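You operate a simulated robot arm through the tools that you are given. There is no shell and no other tool.

You run a simulated two-armed robot. Do the job below in one go: nothing can be reset, and whatever is moved stays where it is left.

TASK
Free the bar, seal bag 65 and put it in the BAGS tray.
Fine: the heat is set; then switch off, let it cool and lock the bar again.

Only the result counts: the job must be done as asked and must still hold three seconds after the hand-in. Knocking over, shifting, dropping, spilling or breaking anything else fails it. Lids that push on must go on centred and level and be pressed home; caps that screw on are set level and turned clockwise until they are tight.

THE ROBOT
Two 7-joint arms with fingered hands on one trunk that stands fixed in place. Base frame: the origin is at the foot of the trunk, x ahead of it, y to its left, z up; the work surface is at about z = 900. Readings come in mm, degrees, newtons and seconds.
The left shoulder is at [55, 162, 1006], the right one opposite. Each reaches about 1215 mm from its shoulder. Payload 4 kg a hand.
The TCP of each hand is the grasp point between the finger pads, 36 mm short of the fingertips. In the tool frame z runs along the fingers and y along their closing line. The gripper opens to 124 mm; its body begins 42 mm behind the TCP. The gripper is a hand of 4 fingers: y runs from the thumb to the fingers, the wrist lies at [-15, -99, -189] in the tool frame, and closing takes about 1.5 s.
Orientation is told as [roll, pitch, yaw] about the base's x, y, z axes, in that order, counted from this pose: with the fingers straight down and the wrist toward the robot, the tool's x, y and z point along [0, 1, 0], [1, 0, 0] and [0, 0, -1] of the base frame.

THE INTERFACE
- The arms move only by the tool servo_tool. It takes "left_rows", "right_rows" or both (then of equal length, played together; a hand with none holds still); each is a list of rows, each a list of 6 numbers: the shift along the tool's x, y, z in m, then the turn, a rotation vector about the tool's x, y, z in degrees. In form: [[dx, dy, dz, rx, ry, rz], ...]. A call has 1 to 20 rows; each row is the pose to reach, as a shift and turn from the pose commanded when the call began, along the tool's axes at that moment. "left_jaw" and "right_jaw" are, for a hand that has rows, the finger opening in m, from 0 to 0.124, set as the call begins (left out, the last holds). A row lasts 0.2 s, in which the tool goes at most 50 mm and 8.6 degrees; a call with a longer step from one row to the next is refused whole, and so is a gripper value outside its range. Where a pose cannot be reached the arm comes as near as it can. A force on the tool above 40 N (or 10 N above the force at the start of the call, whichever is more), or a blocked arm, ends the call early, and 0.2 s more pass. Each finger travels about 45 mm/s and halts on what it meets, pressing with about 27 N; the grip force reading is that of the motor and also rises with nothing between the fingers. The clock runs only during rows and for 0.2 s after the last one: add rows that repeat a pose to give the fingers time. It gives the time, the measured TCP pose, the force on the tool (base axes), the opening and the grip force at its end, in the units of the frame above (readings bear some noise), with the torque about the TCP (base axes, N m) and any sound that the robot's microphone picked up.
- Cameras (640 x 400 px; columns grow to the right, rows downward): "scene" is now at [161.8, -62.8, 1282.1]; the picture's right is [-0.58, -0.80, 0.13], its down [-0.17, -0.03, -0.98] and it looks along [0.80, -0.59, -0.12] (base axes); focal length 319 px, centre (320, 200). "left" rides on the left gripper at [-75, -86, -123] in its tool frame; the picture's right is [-0.70, -0.34, 0.63], its down [0.64, -0.68, 0.35] and it looks along [0.32, 0.65, 0.69] (tool axes); focal length 275 px, centre (320, 200). "right" rides on the right gripper at [75, -86, -123] in its tool frame; the picture's right is [-0.70, 0.34, -0.63], its down [-0.64, -0.68, 0.35] and it looks along [-0.32, 0.65, 0.69] (tool axes); focal length 275 px, centre (320, 200). There is no depth. A picture from a camera that has moved, and an enlarged one, comes with that camera's place and axes in the base frame and with its lens. The place of the scene camera against the robot may be out by one fixed shift of up to 18 mm in any direction.
- capture(camera): a new picture of that camera. The clock stands still meanwhile.
- raise_lower(by): moves the trunk up (or, below 0, down) by that many mm; the arms and the scene camera ride with it, the base frame stays. It gives what a move gives, with no picture.
- move_fingers(index, middle, ring, thumb_bend, thumb_turn, hand): sets how far each is bent, from 0 (flat) to 1 (curled in); at 0.3 the hand is open as for a grip, at 0.7 the pads meet at the TCP. One left out holds its place. A second passes; each finger stops where it meets its share of the squeeze, and holds until it gets a number again. A gripper value or a shape takes the hand back. It gives what a move gives, with no picture; readings hold the bend of each and the force on the fingers (four entries, about 0 where the hand has none), thumb and palm. thumb_turn goes from beside the hand (0) to across from the fingers (1), as for a grip.
- grasp_type(shape, hand): the hand has 4 fingers and takes this shape, open, in about a second: jaw (thumb against the fingers, like two jaws); tri (thumb and two fingers); tip (a fingertip pinch); poke (one finger out to press); point (the index stretched); flat (the hand flat); cup (the hand cupped); fist (a fist). The gripper value then closes the fingers along that shape, each until it touches; the sizes above hold for jaw. It gives what a move gives, with no picture.
- aim_head(pan, tilt): turns the head with the scene camera to pan (to the left, within 86 degrees either way) and tilt (down, from -29 to 69), counted from straight ahead of the robot (the tilt from the chest, where the trunk bows). It gives what a move gives.
- enlarge(camera, box): a new picture of the part [left, top, right, bottom] of that camera's present view, enlarged. The clock stands still meanwhile.
- job_done(): hands the job in; it is judged then, once.

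Nothing tells you positions but the pictures and the camera data. Unless the task says otherwise, let go and move clear before handing in.

The tools are called after "Request:" as a command line: name --argument value ..., lists and objects as JSON in quotes. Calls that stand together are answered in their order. servo_tool: Moves the arms, as the interface text tells. Its arguments: {"type":"object","properties":{"left_rows":{"type":"array"},"left_jaw":{"type":"number"},"right_rows":{"type":"array"},"right_jaw":{"type":"number"}},"required":[]} The other tools are called the same way: raise_lower (by) moves the trunk up or down; grasp_type (shape, hand) gives the hand a shape; move_fingers (index, middle, ring, thumb_bend, thumb_turn, hand) moves the fingers one by one; aim_head (pan, tilt) turns the head that bears the scene camera; capture (camera) takes a picture; enlarge (camera, box) takes an enlarged picture of a part of a camera's view; job_done () hands the job in.

At the start:

```text
t: 0.0
left_eef_pos: [895.9, -41.5, 1265.9]
left_orientation: [-0.1, 0.1, 0.2]
left_wrist_force: [-0.7, -0.2, 0.8]
left_torque: [0.01, -0.02, 0.02]
left_finger_gap: 123.7
left_grip_force: 0.1
left_shape: jaw
left_bend: [0.3, 0.3, 0.3, 0.3, 0.98]
left_finger forces: [0.0, 0.0, 0.0, 0.0, 0.1, 0.0]
right_eef_pos: [497.9, -748.4, 1264.4]
right_orientation: [-0.1, 0.0, 0.0]
right_wrist_force: [-0.1, -0.1, 0.4]
right_torque: [0.01, -0.02, 0.0]
right_finger_gap: 123.6
right_grip_force: 0.1
right_shape: jaw
right_bend: [0.3, 0.3, 0.3, 0.3, 0.98]
right_finger forces: [0.0, 0.0, 0.0, 0.0, 0.0, 0.0]
trunk travel left (down, up): [-175.0, 303.0]
head pan, tilt (commanded): [-36.5, -3.3]
```

scene: 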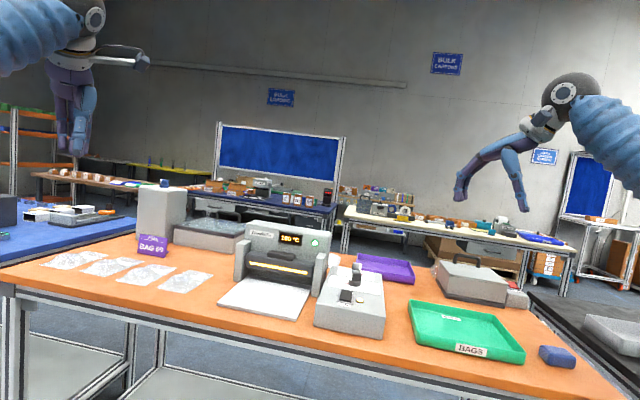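
right: 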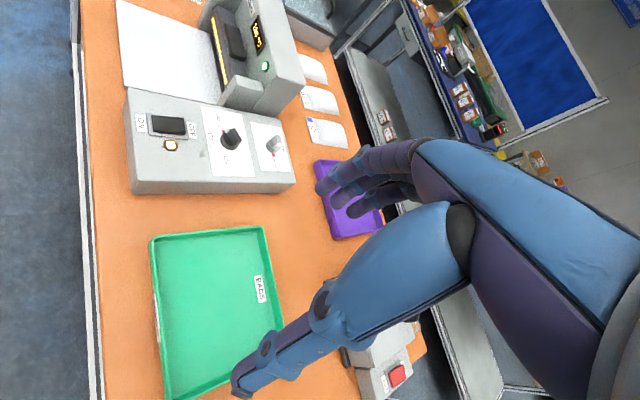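
left: 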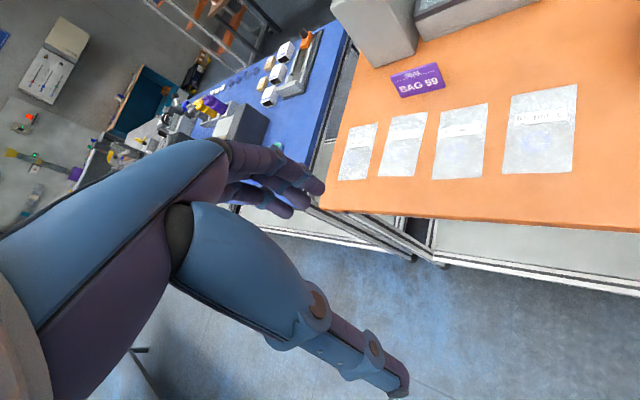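

I see an orange bench with a heat sealer, a control box in front of it, four bags at left, a green BAGS tray at right, and a purple tray. I'll look closer at each part before moving.

Request:
enlarge --camera "scene" --box '[210, 200, 400, 340]'

Request:
enlarge --camera "scene" --box '[30, 170, 240, 310]'

Request:
enlarge --camera "scene" --box '[380, 230, 600, 380]'

Request:
enlarge --camera "right" --box '[100, 0, 380, 200]'

Request:
enlarge --camera "left" --box '[320, 50, 600, 220]'

```text
2.86 times, centred on (305, 270) of scene
camera zoom: at [161.8, -62.8, 1282.1], right [-0.58, -0.8, 0.13], down [-0.17, -0.03, -0.98], along [0.8, -0.59, -0.12], focal length 911 px, centre (363, 0)
```

zoom: 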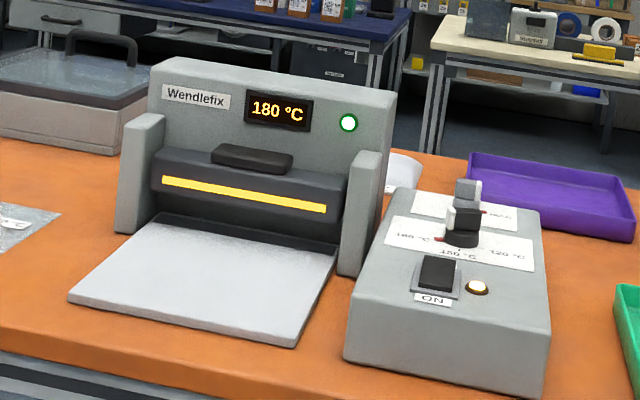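

```text
2.86 times, centred on (135, 240) of scene
camera zoom: at [161.8, -62.8, 1282.1], right [-0.58, -0.8, 0.13], down [-0.17, -0.03, -0.98], along [0.8, -0.59, -0.12], focal length 911 px, centre (849, 86)
```

zoom: 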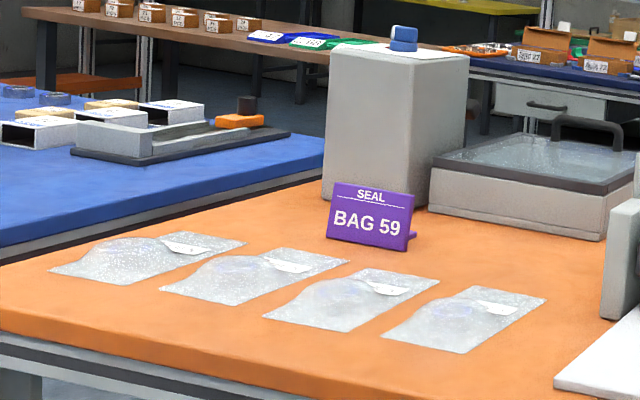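

```text
2.67 times, centred on (490, 305) of scene
camera zoom: at [161.8, -62.8, 1282.1], right [-0.58, -0.8, 0.13], down [-0.17, -0.03, -0.98], along [0.8, -0.59, -0.12], focal length 850 px, centre (-133, -80)
```

zoom: 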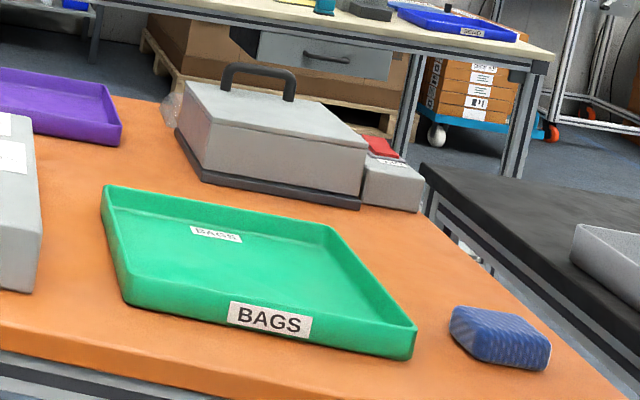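

```text
2.00 times, centred on (240, 100) of right
camera zoom: at [412.1, -673.1, 1386.4], right [0.34, -0.7, 0.63], down [-0.68, -0.64, -0.35], along [0.65, -0.32, -0.69], focal length 551 px, centre (480, 400)
```

zoom: 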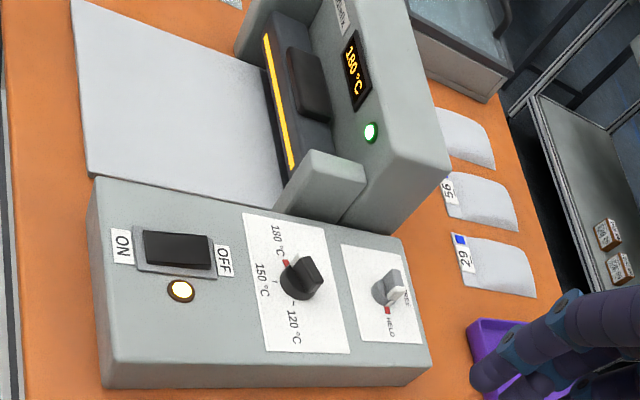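

```text
2.29 times, centred on (460, 135) of left
camera zoom: at [810.2, -115.8, 1387.2], right [-0.34, -0.7, -0.63], down [-0.68, 0.64, -0.35], along [0.65, 0.32, -0.69], focal length 629 px, centre (0, 349)
```

zoom: 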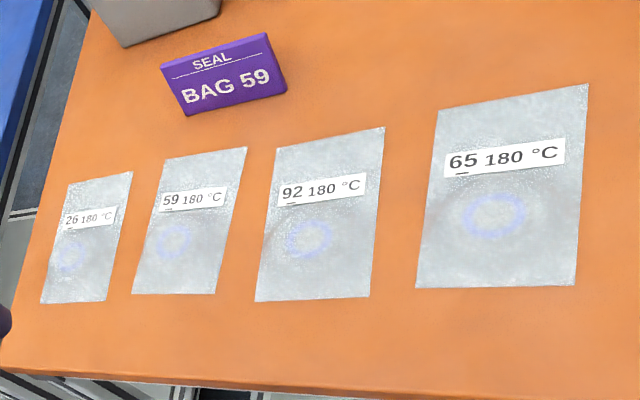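

The sealer sits on a bench turned about 45° to the robot. Its control box has an ON/OFF rocker, a heat knob at 180 °C and a knob with FREE/HELD marks. Bag 65 is the one nearest the sealer, even though the purple sign says 59. I'll look closer at the knobs, bar and bag.

Request:
enlarge --camera "right" --box '[210, 105, 320, 180]'

Request:
enlarge --camera "right" --box '[130, 90, 260, 180]'

Request:
enlarge --camera "right" --box '[110, 0, 310, 120]'

Request:
enlarge --camera "scene" --box '[225, 210, 345, 330]'

Request:
enlarge --camera "scene" --box '[310, 250, 400, 345]'

Request:
enlarge --camera "left" --box '[490, 70, 600, 190]'

```text
5.33 times, centred on (265, 142) of right
camera zoom: at [412.1, -673.1, 1386.4], right [0.34, -0.7, 0.63], down [-0.68, -0.64, -0.35], along [0.65, -0.32, -0.69], focal length 1468 px, centre (613, 507)
```

zoom: 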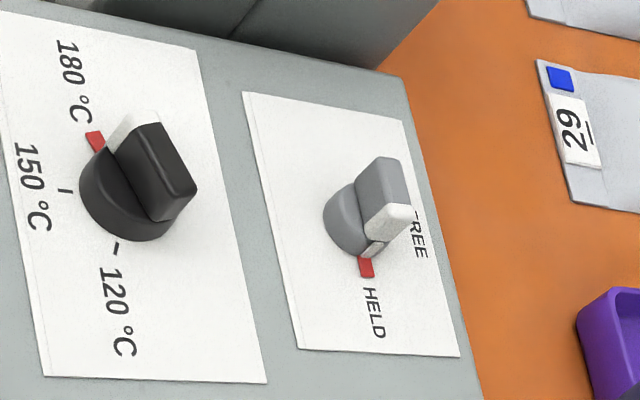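

```text
4.44 times, centred on (195, 135) of right
camera zoom: at [412.1, -673.1, 1386.4], right [0.34, -0.7, 0.63], down [-0.68, -0.64, -0.35], along [0.65, -0.32, -0.69], focal length 1224 px, centre (876, 489)
```

zoom: 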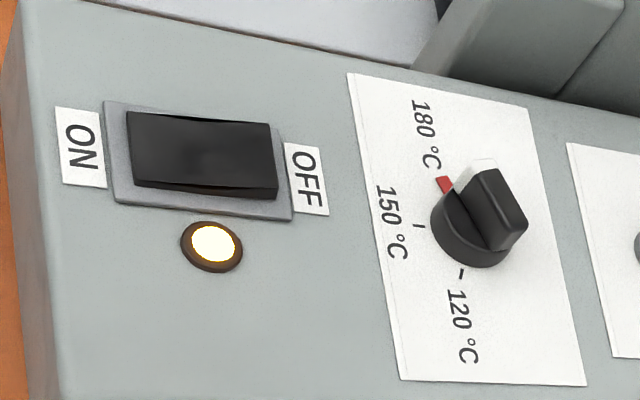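

```text
3.20 times, centred on (210, 60) of right
camera zoom: at [412.1, -673.1, 1386.4], right [0.34, -0.7, 0.63], down [-0.68, -0.64, -0.35], along [0.65, -0.32, -0.69], focal length 881 px, centre (672, 648)
```

zoom: 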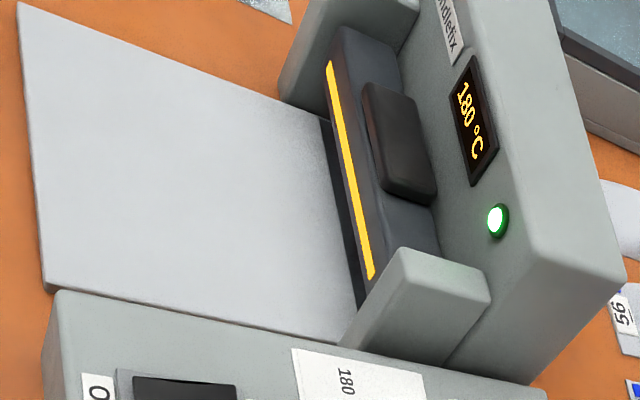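

```text
3.33 times, centred on (285, 270) of scene
camera zoom: at [161.8, -62.8, 1282.1], right [-0.58, -0.8, 0.13], down [-0.17, -0.03, -0.98], along [0.8, -0.59, -0.12], focal length 1062 px, centre (437, -33)
```

zoom: 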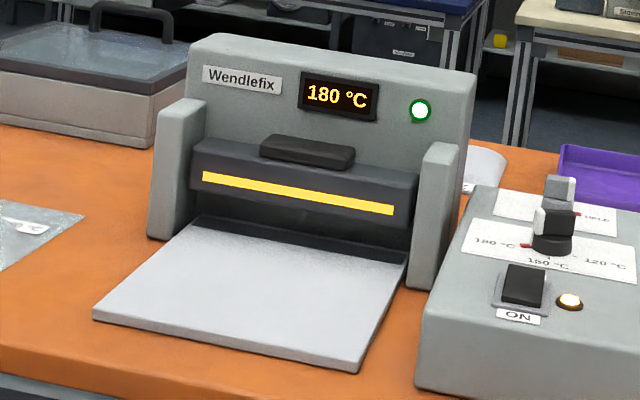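

```text
4.21 times, centred on (355, 298) of scene
camera zoom: at [161.8, -62.8, 1282.1], right [-0.58, -0.8, 0.13], down [-0.17, -0.03, -0.98], along [0.8, -0.59, -0.12], focal length 1342 px, centre (173, -210)
```

zoom: 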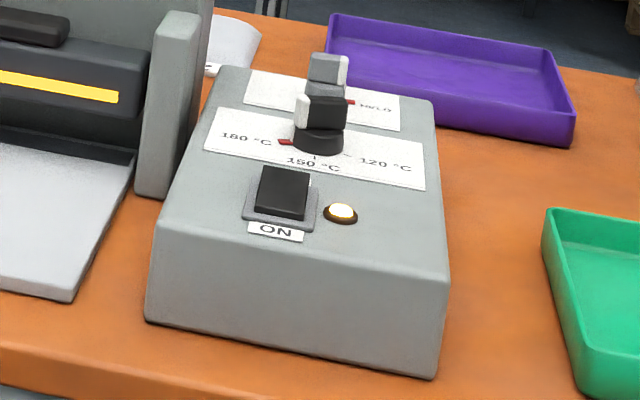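

```text
3.33 times, centred on (545, 130) of left
camera zoom: at [810.2, -115.8, 1387.2], right [-0.34, -0.7, -0.63], down [-0.68, 0.64, -0.35], along [0.65, 0.32, -0.69], focal length 918 px, centre (-430, 433)
```

zoom: 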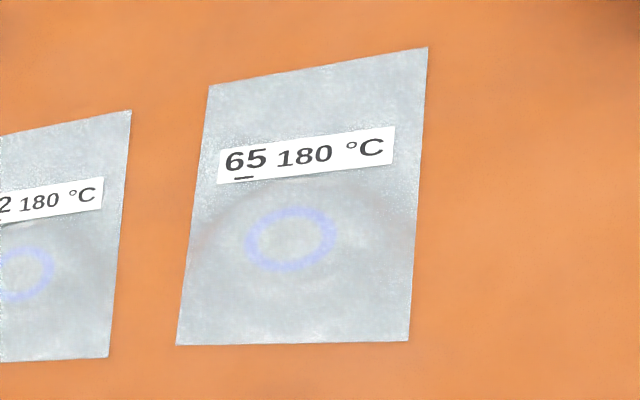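

Bag 65 lies at about (1054, -292), 85 × 150 mm and aligned with the bench, which is turned about -45°. I'll bring the right hand, with its camera, closer over the control box and sealer to measure them.

Request:
servo_tool --right_rows '[[0.025, 0.018, 0.02, 0, 0, 0], [0.05, 0.037, 0.045, 0, 0, 0], [0.075, 0.055, 0.068, 0, 0, 0], [0.1, 0.074, 0.09, 0, 0, 0], [0.125, 0.093, 0.115, 0, 0, 0], [0.15, 0.111, 0.135, 0, 0, 0], [0.165, 0.122, 0.145, 0, 0, 0], [0.175, 0.13, 0.15, 0, 0, 0], [0.175, 0.13, 0.15, 0, 0, 0]]'

Request:
capture --camera "right"

Request:
capture --camera "scene"

```text
t: 2.0
left_eef_pos: [895.4, -40.7, 1266.5]
left_orientation: [0.0, 0.0, 0.1]
left_wrist_force: [-0.1, 0.3, -0.1]
left_torque: [-0.01, 0.0, 0.01]
left_finger_gap: 123.6
left_grip_force: 0.0
left_shape: jaw
left_bend: [0.3, 0.3, 0.3, 0.3, 0.98]
left_finger forces: [0.0, 0.0, 0.0, 0.0, 0.0, 0.0]
right_eef_pos: [627.9, -570.5, 1113.5]
right_orientation: [0.0, 0.0, 0.0]
right_wrist_force: [-0.1, -0.1, 0.1]
right_torque: [-0.01, 0.0, 0.0]
right_finger_gap: 123.8
right_grip_force: 0.1
right_shape: jaw
right_bend: [0.3, 0.3, 0.3, 0.3, 0.98]
right_finger forces: [0.0, 0.1, 0.0, 0.1, 0.0, 0.0]
trunk travel left (down, up): [-175.0, 303.0]
head pan, tilt (commanded): [-36.5, -3.3]
```

```text
taken
camera right: at [542.0, -496.8, 1236.7], right [0.34, -0.7, 0.63], down [-0.68, -0.64, -0.35], along [0.65, -0.31, -0.69], focal length 275 px, centre (320, 200)
```

right: 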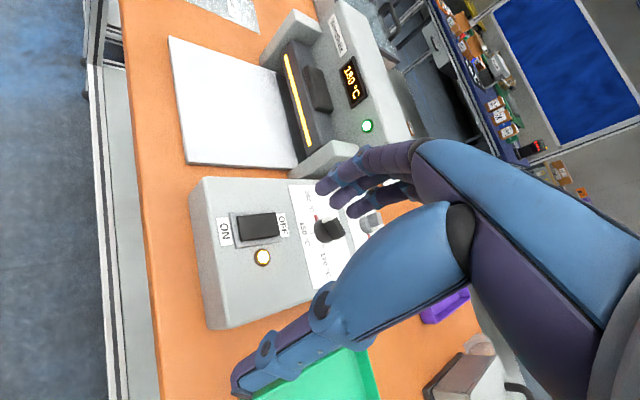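

```text
taken
camera scene: at [161.7, -62.9, 1282.1], right [-0.58, -0.8, 0.13], down [-0.17, -0.03, -0.98], along [0.8, -0.59, -0.12], focal length 319 px, centre (320, 200)
```

scene: 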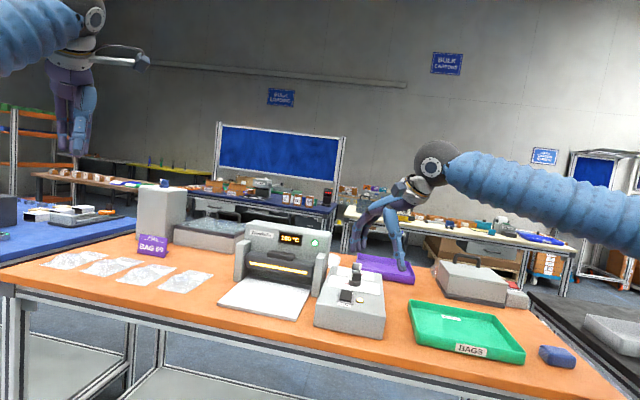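

The hand hides part of the box, so I'll use enlargements from this second viewpoint to triangulate the sealer and control box.

Request:
enlarge --camera "right" --box '[160, 0, 420, 180]'

Request:
enlarge --camera "right" --box '[180, 150, 400, 330]'

```text
2.22 times, centred on (290, 90) of right
camera zoom: at [542.0, -496.8, 1236.7], right [0.34, -0.7, 0.63], down [-0.68, -0.64, -0.35], along [0.65, -0.31, -0.69], focal length 612 px, centre (387, 444)
```

zoom: 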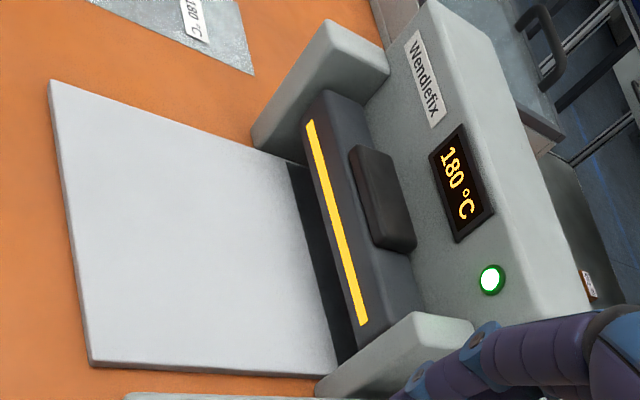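

```text
2.22 times, centred on (290, 240) of right
camera zoom: at [542.0, -496.8, 1236.7], right [0.34, -0.7, 0.63], down [-0.68, -0.64, -0.35], along [0.65, -0.31, -0.69], focal length 612 px, centre (387, 111)
```

zoom: 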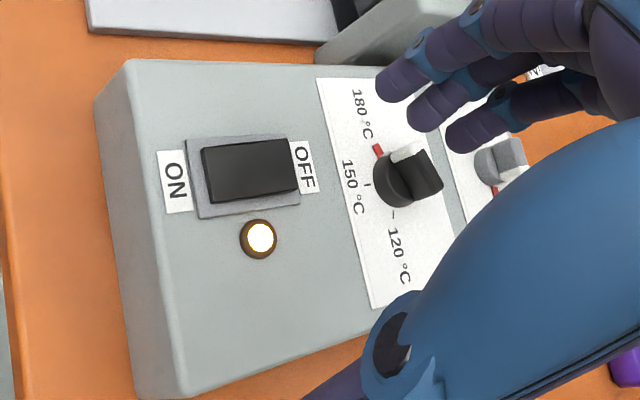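

Triangulation puts the plate front edge from (888, -317) to (743, -459) at z≈906. The bar centre is about (930, -505, 962), the handle top about (946, -521, 991), the box top z≈960 and the lock knob about (820, -709). I'll move the right hand aside for a clean view of the lock knob.

Request:
servo_tool --right_rows '[[-0.03, 0.005, 0.0, 0, 0, 0], [-0.07, 0.012, 0.0, 0, 0, 0], [-0.11, 0.02, 0.0, 0, 0, 0], [-0.15, 0.027, 0.005, 0, 0, 0], [-0.18, 0.032, 0.01, 0, 0, 0], [-0.192, 0.033, 0.014, 0, 0, 0], [-0.192, 0.033, 0.014, 0, 0, 0]]'

Request:
capture --camera "right"

Request:
enlarge --camera "right" --box '[210, 80, 340, 180]'

```text
t: 3.6
left_eef_pos: [895.4, -41.5, 1265.8]
left_orientation: [0.0, 0.0, 0.1]
left_wrist_force: [0.5, 0.3, -0.4]
left_torque: [-0.03, 0.03, -0.04]
left_finger_gap: 123.4
left_grip_force: 0.0
left_shape: jaw
left_bend: [0.3, 0.3, 0.3, 0.3, 0.98]
left_finger forces: [0.0, 0.1, 0.1, 0.1, 0.0, 0.0]
right_eef_pos: [662.3, -764.5, 1098.2]
right_orientation: [0.0, 0.0, 0.0]
right_wrist_force: [-0.7, -0.6, 0.0]
right_torque: [0.01, 0.01, 0.02]
right_finger_gap: 123.9
right_grip_force: 0.0
right_shape: jaw
right_bend: [0.3, 0.3, 0.3, 0.3, 0.98]
right_finger forces: [0.1, 0.0, 0.1, 0.0, 0.2, 0.0]
trunk travel left (down, up): [-175.0, 303.0]
head pan, tilt (commanded): [-36.5, -3.3]
```

```text
taken
camera right: at [575.8, -689.5, 1220.5], right [0.34, -0.7, 0.63], down [-0.68, -0.64, -0.35], along [0.65, -0.32, -0.69], focal length 275 px, centre (320, 200)
```

right: 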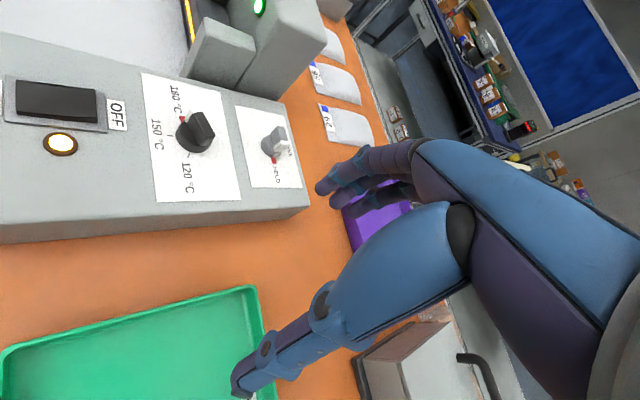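

```text
4.00 times, centred on (275, 130) of right
camera zoom: at [575.8, -689.5, 1220.5], right [0.34, -0.7, 0.63], down [-0.68, -0.64, -0.35], along [0.65, -0.32, -0.69], focal length 1101 px, centre (500, 480)
```

zoom: 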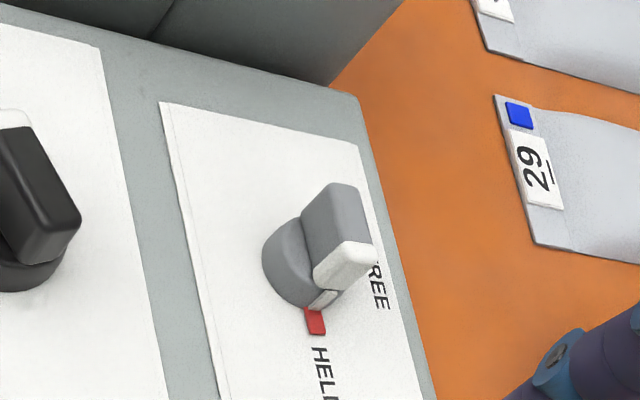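

The lock knob wing points to the right (HELD), with its centre at about (827, -711) and its top near z 990. FREE is toward the far side, so it needs a 90° counter-clockwise turn seen from above. I'll check the hand's geometry with its fingers nearly closed while it is in free air.

Request:
servo_tool --right_rows '[[0, 0, -0.02, 0, 0, 0], [0, 0, -0.04, 0, 0, 0], [0, 0, -0.04, 0, 0, 0], [0, 0, -0.04, 0, 0, 0], [0, 0, -0.04, 0, 0, 0], [0, 0, -0.04, 0, 0, 0], [0, 0, -0.04, 0, 0, 0], [0, 0, -0.04, 0, 0, 0]]' --right_jaw 0.02

Request:
enlarge --camera "scene" --box '[340, 130, 500, 290]'

Request:
capture --camera "right"

```text
t: 5.4
left_eef_pos: [895.6, -41.2, 1265.6]
left_orientation: [-0.1, 0.0, 0.1]
left_wrist_force: [-0.1, -0.7, 0.1]
left_torque: [0.0, 0.01, -0.02]
left_finger_gap: 123.5
left_grip_force: 0.1
left_shape: jaw
left_bend: [0.3, 0.3, 0.3, 0.3, 0.98]
left_finger forces: [0.0, 0.0, 0.0, 0.1, 0.0, 0.0]
right_eef_pos: [661.6, -763.1, 1137.7]
right_orientation: [-0.1, 0.0, 0.0]
right_wrist_force: [0.5, -0.1, -0.3]
right_torque: [0.02, -0.01, -0.03]
right_finger_gap: 20.2
right_grip_force: 0.0
right_shape: jaw
right_bend: [0.59, 0.61, 0.6, 0.66, 1.0]
right_finger forces: [0.1, 0.0, 0.1, 0.0, 0.1, 0.0]
trunk travel left (down, up): [-175.0, 303.0]
head pan, tilt (commanded): [-36.5, -3.3]
```

```text
2.50 times, centred on (420, 210) of scene
camera zoom: at [161.9, -62.7, 1282.1], right [-0.58, -0.8, 0.13], down [-0.17, -0.03, -0.98], along [0.8, -0.59, -0.12], focal length 797 px, centre (70, 175)
```

zoom: 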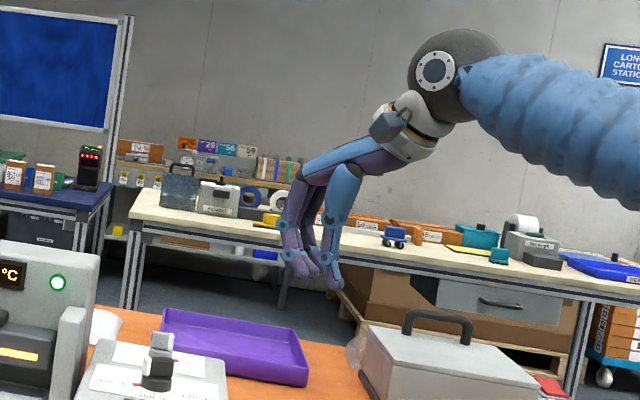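

```text
taken
camera right: at [575.1, -688.6, 1260.8], right [0.34, -0.7, 0.63], down [-0.68, -0.64, -0.35], along [0.65, -0.32, -0.69], focal length 275 px, centre (320, 200)
```

right: 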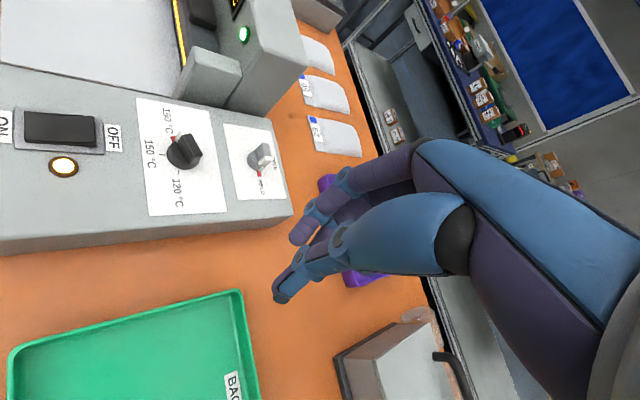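

The hand has three fingers and a thumb that meet neatly at the TCP. I'll now move the right hand above the lock knob, turned so the fingers close across the wing, and check the alignment before lowering.

Request:
servo_tool --right_rows '[[0.006, 0.02, 0.0, 0, 0, 6], [0.013, 0.045, 0.0, 0, 0, 12], [0.021, 0.07, 0.005, 0, 0, 18], [0.029, 0.095, 0.015, 0, 0, 25], [0.037, 0.12, 0.025, 0, 0, 32], [0.045, 0.145, 0.04, 0, 0, 39], [0.052, 0.165, 0.055, 0, 0, 45.6], [0.052, 0.165, 0.058, 0, 0, 45.6], [0.052, 0.165, 0.058, 0, 0, 45.6]]' --right_jaw 0.06

Request:
capture --camera "right"

Request:
enlarge --camera "scene" --box '[280, 150, 480, 320]'

```text
t: 7.4
left_eef_pos: [896.2, -40.4, 1265.3]
left_orientation: [0.0, 0.0, 0.1]
left_wrist_force: [-0.2, 1.1, -0.2]
left_torque: [0.0, 0.02, 0.07]
left_finger_gap: 123.6
left_grip_force: 0.0
left_shape: jaw
left_bend: [0.3, 0.3, 0.3, 0.3, 0.98]
left_finger forces: [0.1, 0.0, 0.1, 0.0, 0.0, 0.0]
right_eef_pos: [826.8, -712.6, 1083.4]
right_orientation: [0.1, 0.0, -45.7]
right_wrist_force: [-0.9, 0.3, 0.5]
right_torque: [-0.03, 0.0, -0.04]
right_finger_gap: 59.7
right_grip_force: 0.0
right_shape: jaw
right_bend: [0.42, 0.46, 0.45, 0.56, 1.0]
right_finger forces: [0.0, 0.0, 0.0, 0.0, 0.0, 0.0]
trunk travel left (down, up): [-175.0, 303.0]
head pan, tilt (commanded): [-36.5, -3.3]
```

```text
taken
camera right: at [819.6, -598.6, 1205.1], right [-0.26, -0.73, 0.63], down [-0.94, 0.04, -0.35], along [0.23, -0.68, -0.69], focal length 275 px, centre (320, 200)
```

right: 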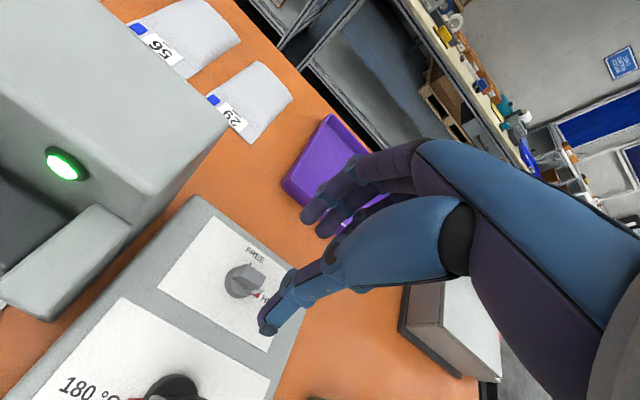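

```text
2.35 times, centred on (380, 235) of scene
camera zoom: at [162.4, -62.3, 1282.0], right [-0.58, -0.8, 0.13], down [-0.17, -0.03, -0.98], along [0.8, -0.59, -0.12], focal length 750 px, centre (179, 118)
```

zoom: 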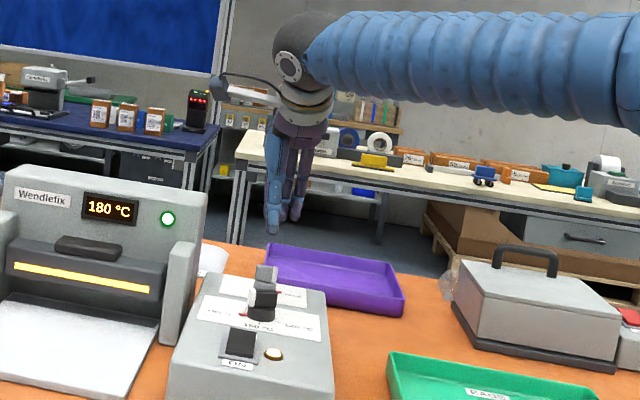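

The lock knob is now in clear view next to the thumb. I'll enlarge to triangulate it from this third direction.

Request:
enlarge --camera "right" --box '[150, 190, 310, 360]'

```text
2.35 times, centred on (230, 275) of right
camera zoom: at [819.6, -598.6, 1205.1], right [-0.26, -0.73, 0.63], down [-0.94, 0.04, -0.35], along [0.23, -0.68, -0.69], focal length 648 px, centre (532, 24)
```

zoom: 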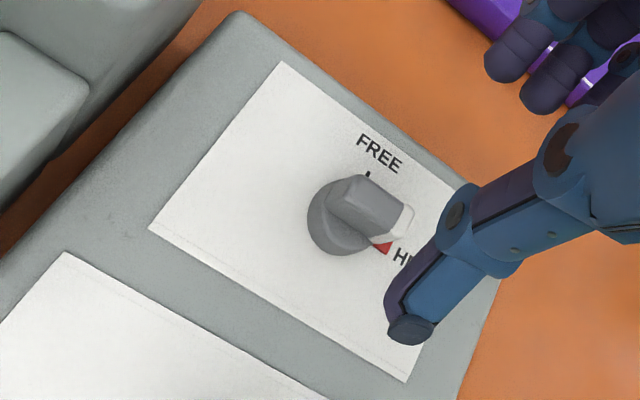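

Both ticks fit a knob centre of (826.5, -713.3), which is right under the TCP, with the wing top at about z 988. I'll lower so the fingertips straddle the wing just above the skirt.

Request:
servo_tool --right_rows '[[0, 0, 0.02, 0, 0, 0], [0, 0, 0.04, 0, 0, 0], [0, 0, 0.06, 0, 0, 0], [0, 0, 0.07, 0, 0, 0], [0, 0, 0.077, 0, 0, 0], [0, 0, 0.077, 0, 0, 0]]'

Request:
enlarge --camera "right" --box '[180, 150, 380, 350]'

Request:
enlarge --camera "scene" --box '[310, 210, 420, 310]'

```text
t: 8.8
left_eef_pos: [896.8, -41.1, 1266.7]
left_orientation: [0.0, 0.0, 0.1]
left_wrist_force: [0.3, -0.2, 0.1]
left_torque: [-0.01, 0.01, 0.01]
left_finger_gap: 123.5
left_grip_force: 0.0
left_shape: jaw
left_bend: [0.3, 0.3, 0.3, 0.3, 0.98]
left_finger forces: [0.0, 0.1, 0.0, 0.0, 0.0, 0.1]
right_eef_pos: [825.8, -713.2, 1003.9]
right_orientation: [0.0, 0.1, -45.7]
right_wrist_force: [-0.5, 0.5, 0.0]
right_torque: [0.0, 0.0, 0.01]
right_finger_gap: 59.7
right_grip_force: 0.0
right_shape: jaw
right_bend: [0.42, 0.46, 0.45, 0.56, 1.0]
right_finger forces: [0.0, 0.0, 0.0, 0.1, 0.0, 0.1]
trunk travel left (down, up): [-175.0, 303.0]
head pan, tilt (commanded): [-36.5, -3.3]
```

```text
2.00 times, centred on (280, 250) of right
camera zoom: at [818.6, -598.6, 1127.0], right [-0.26, -0.73, 0.63], down [-0.94, 0.04, -0.35], along [0.23, -0.68, -0.69], focal length 551 px, centre (400, 100)
```

zoom: 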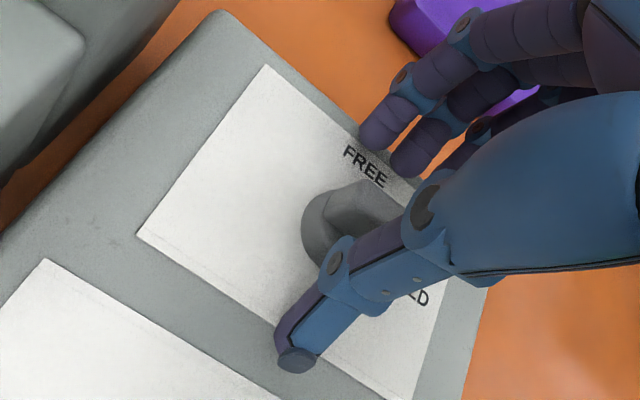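

```text
4.00 times, centred on (365, 260) of scene
camera zoom: at [161.9, -62.5, 1282.1], right [-0.58, -0.8, 0.13], down [-0.17, -0.03, -0.98], along [0.8, -0.59, -0.12], focal length 1275 px, centre (140, -40)
```

zoom: 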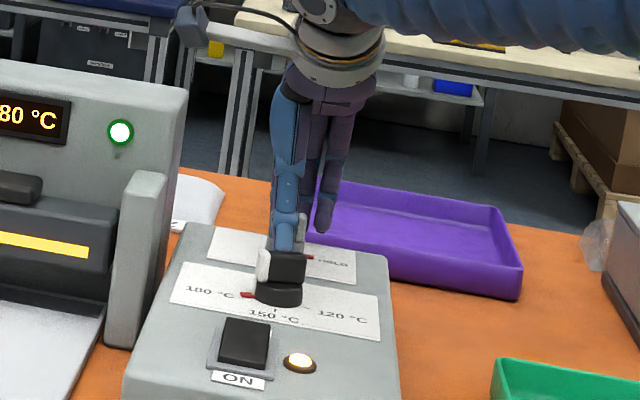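

The fingertips straddle the wing with no contact force. I'll close on it now.

Request:
servo_tool --right_rows '[[0, 0, 0, 0, 0, 0], [0, 0, 0, 0, 0, 0], [0, 0, 0, 0, 0, 0], [0, 0, 0, 0, 0, 0], [0, 0, 0, 0, 0, 0], [0, 0, 0, 0, 0, 0], [0, 0, 0, 0, 0, 0], [0, 0, 0, 0, 0, 0]]' --right_jaw 0.0

Request:
enlarge --camera "right" --box '[180, 150, 380, 350]'

Request:
enlarge --camera "scene" --box '[310, 210, 420, 310]'

```text
t: 10.6
left_eef_pos: [895.2, -40.3, 1266.3]
left_orientation: [-0.1, -0.1, 0.1]
left_wrist_force: [0.5, -0.1, -0.3]
left_torque: [-0.03, 0.04, -0.03]
left_finger_gap: 123.9
left_grip_force: 0.1
left_shape: jaw
left_bend: [0.3, 0.3, 0.3, 0.3, 0.98]
left_finger forces: [0.0, 0.0, 0.0, 0.1, 0.0, 0.0]
right_eef_pos: [826.2, -712.6, 1005.1]
right_orientation: [0.0, 0.1, -45.6]
right_wrist_force: [-5.3, 5.4, 0.4]
right_torque: [-0.08, -0.08, -0.03]
right_finger_gap: 25.0
right_grip_force: 27.8
right_shape: jaw
right_bend: [0.59, 0.62, 0.67, 0.63, 1.0]
right_finger forces: [14.1, 8.0, 0.1, 0.0, 26.6, 0.0]
trunk travel left (down, up): [-175.0, 303.0]
head pan, tilt (commanded): [-36.5, -3.3]
```

```text
2.00 times, centred on (280, 250) of right
camera zoom: at [818.3, -598.4, 1127.4], right [-0.26, -0.73, 0.63], down [-0.94, 0.04, -0.35], along [0.23, -0.68, -0.69], focal length 551 px, centre (400, 100)
```

zoom: 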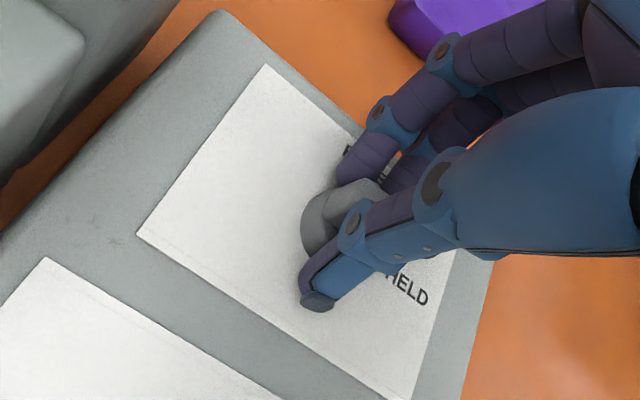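

```text
4.00 times, centred on (365, 260) of scene
camera zoom: at [161.5, -62.3, 1282.1], right [-0.58, -0.8, 0.13], down [-0.17, -0.03, -0.98], along [0.8, -0.59, -0.12], focal length 1275 px, centre (140, -40)
```

zoom: 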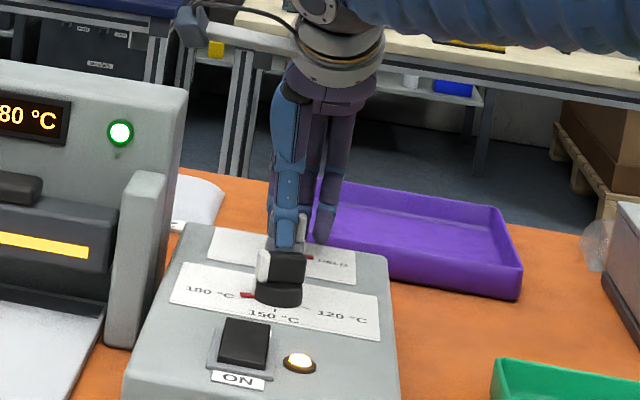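

The wing is gripped between thumb and two fingers. I'll turn it counter-clockwise by 45° first and check.

Request:
servo_tool --right_rows '[[0, 0, 0, 0, 0, -7.5], [0, 0, 0, 0, 0, -15], [0, 0, 0, 0, 0, -22.5], [0, 0, 0, 0, 0, -30], [0, 0, 0, 0, 0, -37.5], [0, 0, 0, 0, 0, -45], [0, 0, 0, 0, 0, -45]]'

Request:
enlarge --camera "scene" --box '[300, 180, 440, 310]'

Request:
capture --camera "right"

```text
t: 12.2
left_eef_pos: [896.2, -41.1, 1266.9]
left_orientation: [0.0, -0.1, 0.1]
left_wrist_force: [-0.1, 0.3, -0.6]
left_torque: [0.0, 0.0, -0.02]
left_finger_gap: 123.7
left_grip_force: 0.1
left_shape: jaw
left_bend: [0.3, 0.3, 0.3, 0.3, 0.98]
left_finger forces: [0.0, 0.0, 0.1, 0.0, 0.1, 0.0]
right_eef_pos: [825.2, -714.1, 1004.1]
right_orientation: [0.0, 0.1, -0.5]
right_wrist_force: [-8.6, 0.2, 0.0]
right_torque: [0.03, -0.09, -0.02]
right_finger_gap: 24.8
right_grip_force: 27.6
right_shape: jaw
right_bend: [0.6, 0.62, 0.67, 0.63, 1.0]
right_finger forces: [13.4, 7.4, 0.0, 0.0, 26.8, 0.0]
trunk travel left (down, up): [-175.0, 303.0]
head pan, tilt (commanded): [-36.5, -3.3]
```

```text
3.08 times, centred on (370, 245) of scene
camera zoom: at [161.3, -62.8, 1282.1], right [-0.58, -0.8, 0.13], down [-0.17, -0.03, -0.98], along [0.8, -0.59, -0.12], focal length 981 px, centre (166, 62)
```

zoom: 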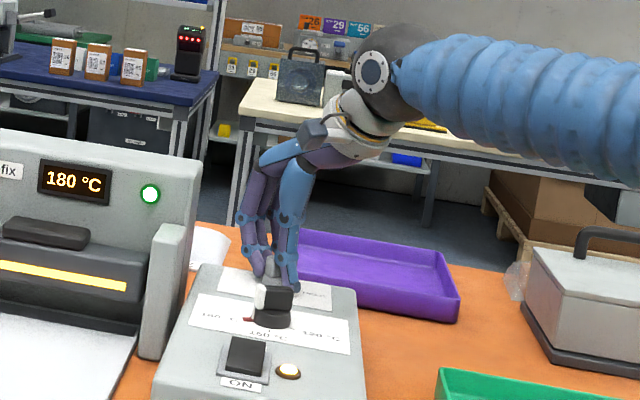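

```text
taken
camera right: at [740.0, -637.5, 1127.9], right [0.33, -0.7, 0.63], down [-0.69, -0.64, -0.35], along [0.65, -0.32, -0.69], focal length 275 px, centre (320, 200)
```

right: 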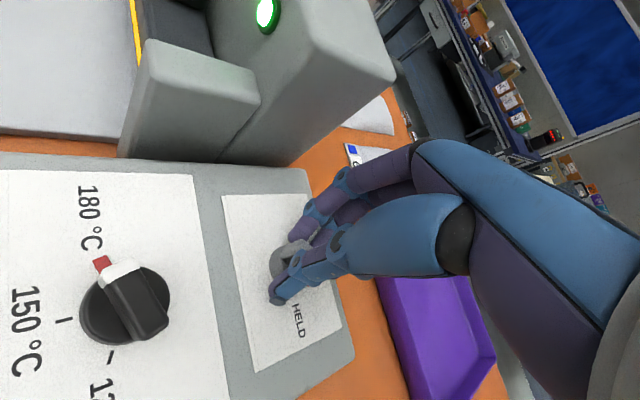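

The turn runs smoothly with the grip unchanged. I'll continue the remaining 45°.

Request:
servo_tool --right_rows '[[0, 0, 0, 0, 0, -7.5], [0, 0, 0, 0, 0, -15], [0, 0, 0, 0, 0, -22.5], [0, 0, 0, 0, 0, -30], [0, 0, 0, 0, 0, -37.5], [0, 0, 0, 0, 0, -45], [0, 0, 0, 0, 0, -45.5], [0, 0, 0, 0, 0, -45.5]]'

Request:
enlarge --camera "scene" --box '[300, 180, 440, 310]'

Request:
capture --camera "right"

```text
t: 14.0
left_eef_pos: [894.7, -40.1, 1267.0]
left_orientation: [0.0, 0.0, 0.1]
left_wrist_force: [0.4, 0.0, 0.6]
left_torque: [0.02, 0.0, 0.01]
left_finger_gap: 123.7
left_grip_force: 0.0
left_shape: jaw
left_bend: [0.3, 0.3, 0.3, 0.3, 0.98]
left_finger forces: [0.0, 0.0, 0.0, 0.0, 0.1, 0.0]
right_eef_pos: [826.6, -712.7, 1005.2]
right_orientation: [-0.1, 0.1, 45.0]
right_wrist_force: [-6.2, -4.2, 4.1]
right_torque: [0.04, 0.02, -0.02]
right_finger_gap: 24.7
right_grip_force: 27.4
right_shape: jaw
right_bend: [0.6, 0.62, 0.67, 0.63, 1.0]
right_finger forces: [13.7, 7.6, 0.1, 0.0, 28.5, 0.1]
trunk travel left (down, up): [-175.0, 303.0]
head pan, tilt (commanded): [-36.5, -3.3]
```

```text
3.08 times, centred on (370, 245) of scene
camera zoom: at [161.1, -62.9, 1282.2], right [-0.58, -0.8, 0.13], down [-0.17, -0.03, -0.98], along [0.8, -0.59, -0.12], focal length 981 px, centre (166, 62)
```

zoom: 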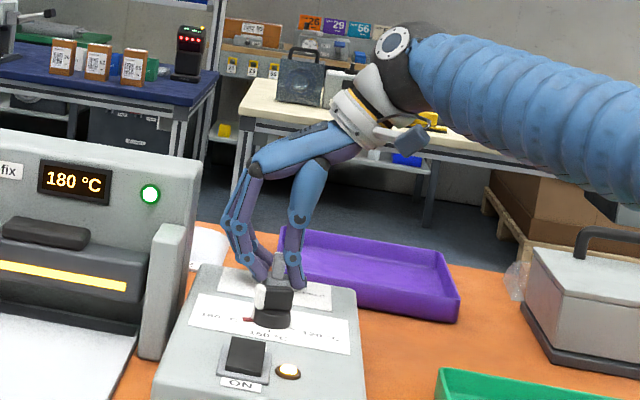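

```text
taken
camera right: at [711.8, -720.8, 1128.0], right [0.73, -0.26, 0.63], down [-0.03, -0.94, -0.35], along [0.68, 0.24, -0.69], focal length 275 px, centre (320, 200)
```

right: 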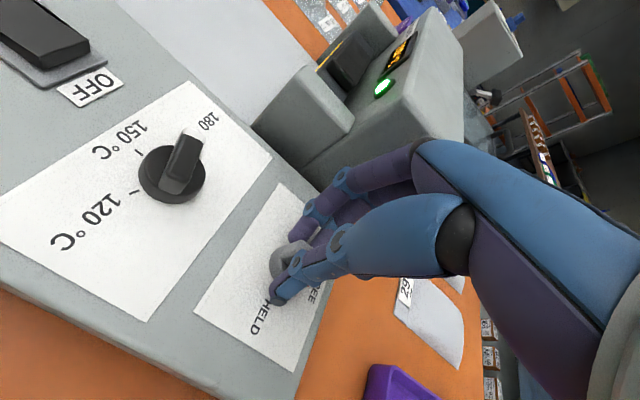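

The hand has turned the full 90°. I'll open modestly, lift straight up and check where the knob points.

Request:
servo_tool --right_rows '[[0, 0, 0, 0, 0, 0], [0, 0, 0, 0, 0, 0], [0, 0, 0, 0, 0, 0], [0, 0, 0, 0, 0, 0], [0, 0, -0.02, 0, 0, 0], [0, 0, -0.04, 0, 0, 0], [0, 0, -0.07, 0, 0, 0], [0, 0, -0.1, 0, 0, 0], [0, 0, -0.12, 0, 0, 0]]' --right_jaw 0.06

Request:
capture --camera "right"

Request:
enlarge --camera "right" --box '[210, 180, 340, 330]'

Request:
enlarge --camera "scene" --box '[210, 190, 420, 330]'

```text
t: 16.0
left_eef_pos: [896.1, -40.1, 1265.6]
left_orientation: [0.0, 0.0, 0.1]
left_wrist_force: [0.5, -0.2, 0.1]
left_torque: [0.04, -0.01, 0.0]
left_finger_gap: 123.7
left_grip_force: 0.0
left_shape: jaw
left_bend: [0.3, 0.3, 0.3, 0.3, 0.98]
left_finger forces: [0.1, 0.0, 0.1, 0.0, 0.0, 0.1]
right_eef_pos: [825.3, -713.8, 1123.7]
right_orientation: [0.0, 0.0, 44.9]
right_wrist_force: [-0.3, 0.3, 0.3]
right_torque: [0.0, 0.0, 0.02]
right_finger_gap: 59.8
right_grip_force: 0.0
right_shape: jaw
right_bend: [0.42, 0.46, 0.45, 0.56, 1.0]
right_finger forces: [0.0, 0.0, 0.0, 0.0, 0.0, 0.1]
trunk travel left (down, up): [-175.0, 303.0]
head pan, tilt (commanded): [-36.5, -3.3]
```

```text
taken
camera right: at [712.2, -721.0, 1247.5], right [0.73, -0.26, 0.63], down [-0.03, -0.94, -0.35], along [0.68, 0.24, -0.69], focal length 275 px, centre (320, 200)
```

right: 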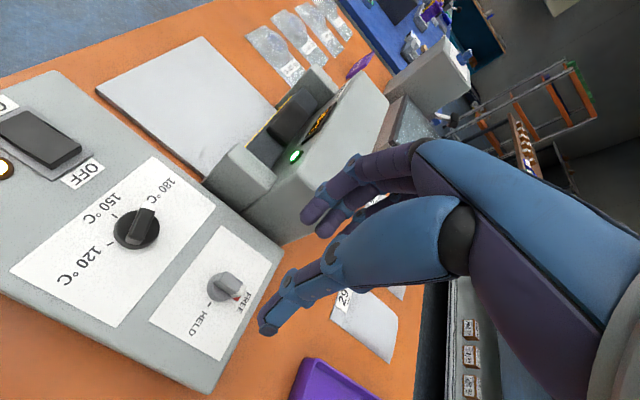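

```text
2.67 times, centred on (275, 255) of right
camera zoom: at [712.2, -721.0, 1247.5], right [0.73, -0.26, 0.63], down [-0.03, -0.94, -0.35], along [0.68, 0.24, -0.69], focal length 734 px, centre (440, 53)
```

zoom: 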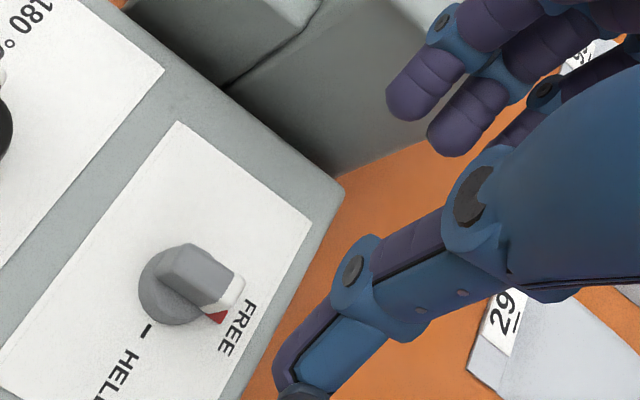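

```text
2.86 times, centred on (315, 260) of scene
camera zoom: at [162.0, -62.5, 1282.1], right [-0.58, -0.8, 0.13], down [-0.17, -0.03, -0.98], along [0.8, -0.59, -0.12], focal length 911 px, centre (334, 29)
```

zoom: 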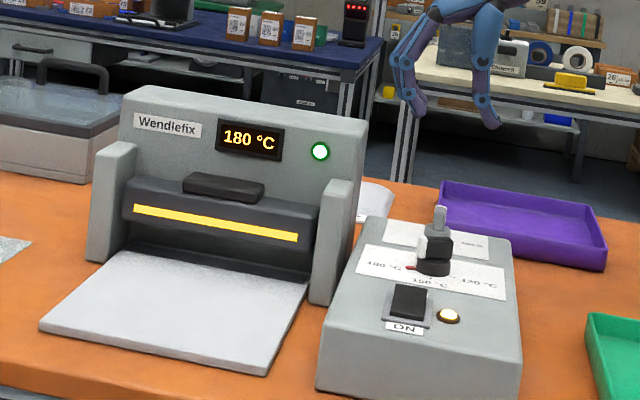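

The pointer and red mark are now at FREE, so the bar is free. Next I'll raise the hand over the sealer and carry it to bag 65 to study the bag.

Request:
servo_tool --right_rows '[[0, 0, -0.04, 0, 0, 0], [0, 0, -0.08, 0, 0, 0], [0.005, 0.01, -0.11, 0, 0, 0], [0.015, 0.045, -0.12, 0, 0, 0], [0.025, 0.085, -0.12, 0, 0, 0], [0.037, 0.125, -0.12, 0, 0, 0], [0.05, 0.165, -0.12, 0, 0, 0], [0.062, 0.205, -0.12, 0, 0, 0], [0.075, 0.245, -0.12, 0, 0, 0], [0.087, 0.285, -0.12, 0, 0, 0], [0.1, 0.325, -0.12, 0, 0, 0], [0.11, 0.365, -0.115, 0, 0, 0], [0.12, 0.4, -0.1, 0, 0, 0], [0.13, 0.43, -0.08, 0, 0, 0], [0.137, 0.46, -0.05, 0, 0, 0], [0.137, 0.46, -0.03, 0, 0, 0], [0.137, 0.46, -0.03, 0, 0, 0]]' --right_jaw 0.124

Request:
capture --camera "right"

Request:
capture --camera "left"

Request:
capture --camera "scene"

```text
t: 19.6
left_eef_pos: [895.9, -40.9, 1265.8]
left_orientation: [0.0, 0.0, 0.1]
left_wrist_force: [0.5, 0.2, -0.7]
left_torque: [-0.01, 0.01, 0.01]
left_finger_gap: 123.6
left_grip_force: 0.1
left_shape: jaw
left_bend: [0.3, 0.3, 0.3, 0.3, 0.98]
left_finger forces: [0.1, 0.0, 0.0, 0.0, 0.1, 0.0]
right_eef_pos: [980.2, -351.7, 1153.3]
right_orientation: [0.0, 0.1, 44.9]
right_wrist_force: [-0.2, 0.4, -0.1]
right_torque: [0.03, 0.0, -0.01]
right_finger_gap: 123.8
right_grip_force: 0.1
right_shape: jaw
right_bend: [0.3, 0.3, 0.3, 0.3, 0.98]
right_finger forces: [0.0, 0.0, 0.0, 0.0, 0.1, 0.0]
right hand out of reach, approached as far as the arm can: row 9, 10, 11, 12, 13, 14, 15, 16, 17
trunk travel left (down, up): [-175.0, 303.0]
head pan, tilt (commanded): [-36.5, -3.3]
```

```text
taken
camera right: at [865.0, -359.1, 1277.5], right [0.73, -0.25, 0.63], down [-0.03, -0.94, -0.35], along [0.68, 0.24, -0.69], focal length 275 px, centre (320, 200)
```

right: 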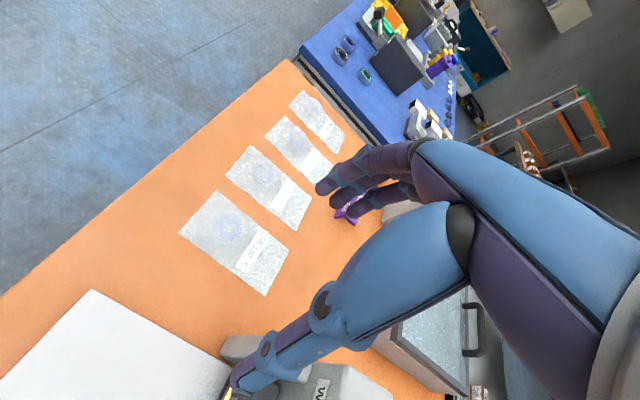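

```text
taken
camera left: at [810.4, -115.3, 1387.3], right [-0.34, -0.7, -0.63], down [-0.68, 0.64, -0.35], along [0.65, 0.32, -0.69], focal length 275 px, centre (320, 200)
```

left: 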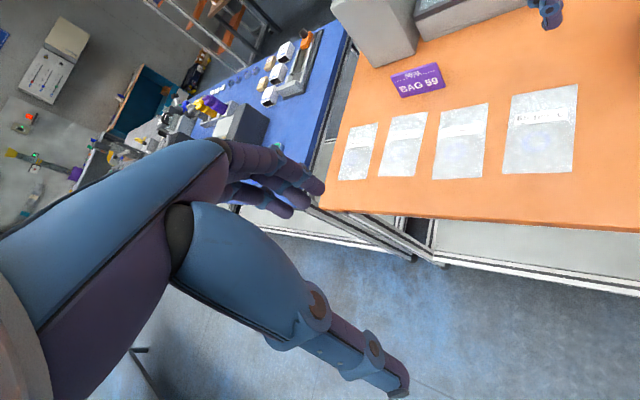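

```text
taken
camera scene: at [162.1, -62.4, 1282.1], right [-0.58, -0.8, 0.13], down [-0.17, -0.03, -0.98], along [0.8, -0.59, -0.12], focal length 319 px, centre (320, 200)
```

scene: 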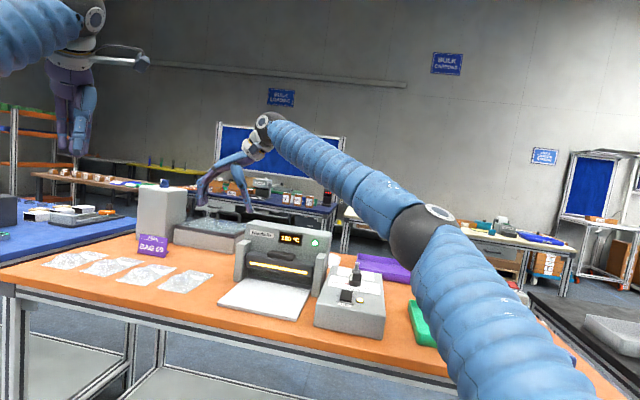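

The right arm stops short of the bag in this orientation, at about (980, -352). I'll look closely at the bag from both hands before choosing a grip.

Request:
enlarge --camera "right" --box '[170, 180, 300, 300]'

Request:
enlarge --camera "scene" --box '[30, 240, 230, 300]'

Request:
enlarge --camera "right" --box '[220, 80, 350, 200]'

```text
3.33 times, centred on (235, 240) of right
camera zoom: at [865.0, -359.1, 1277.5], right [0.73, -0.25, 0.63], down [-0.03, -0.94, -0.35], along [0.68, 0.24, -0.69], focal length 918 px, centre (603, 67)
```

zoom: 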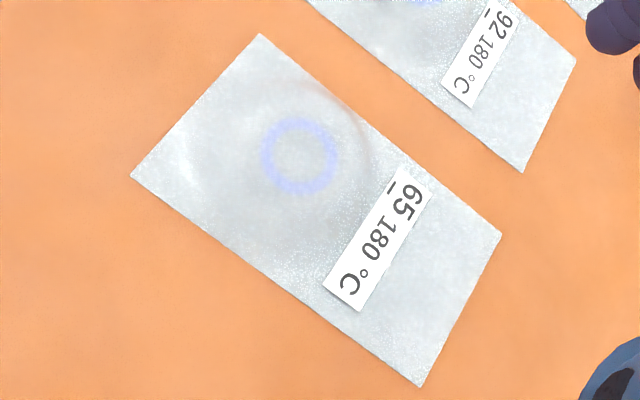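

```text
3.20 times, centred on (130, 270) of scene
camera zoom: at [162.1, -62.4, 1282.1], right [-0.58, -0.8, 0.13], down [-0.17, -0.03, -0.98], along [0.8, -0.59, -0.12], focal length 1020 px, centre (928, -24)
```

zoom: 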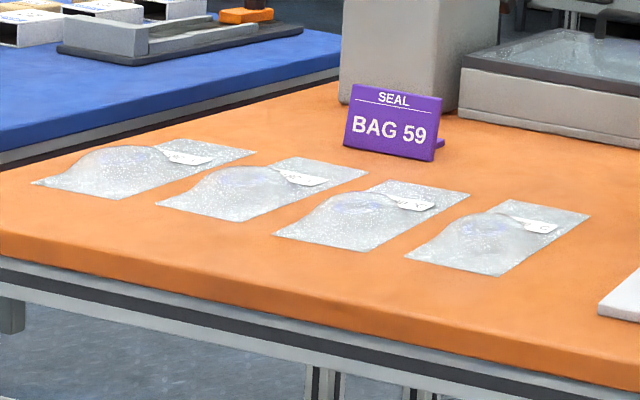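

```text
3.33 times, centred on (285, 140) of right
camera zoom: at [865.0, -359.1, 1277.5], right [0.73, -0.25, 0.63], down [-0.03, -0.94, -0.35], along [0.68, 0.24, -0.69], focal length 918 px, centre (437, 400)
```

zoom: 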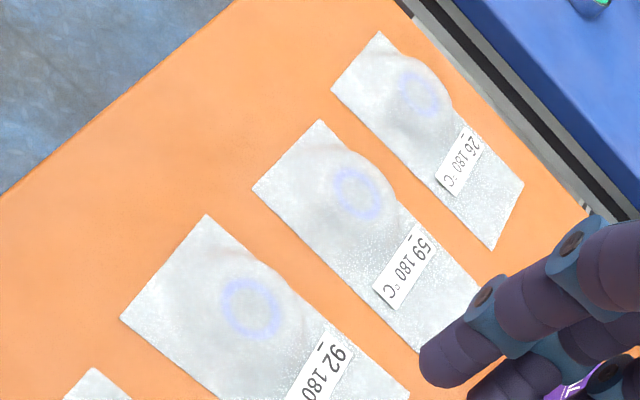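

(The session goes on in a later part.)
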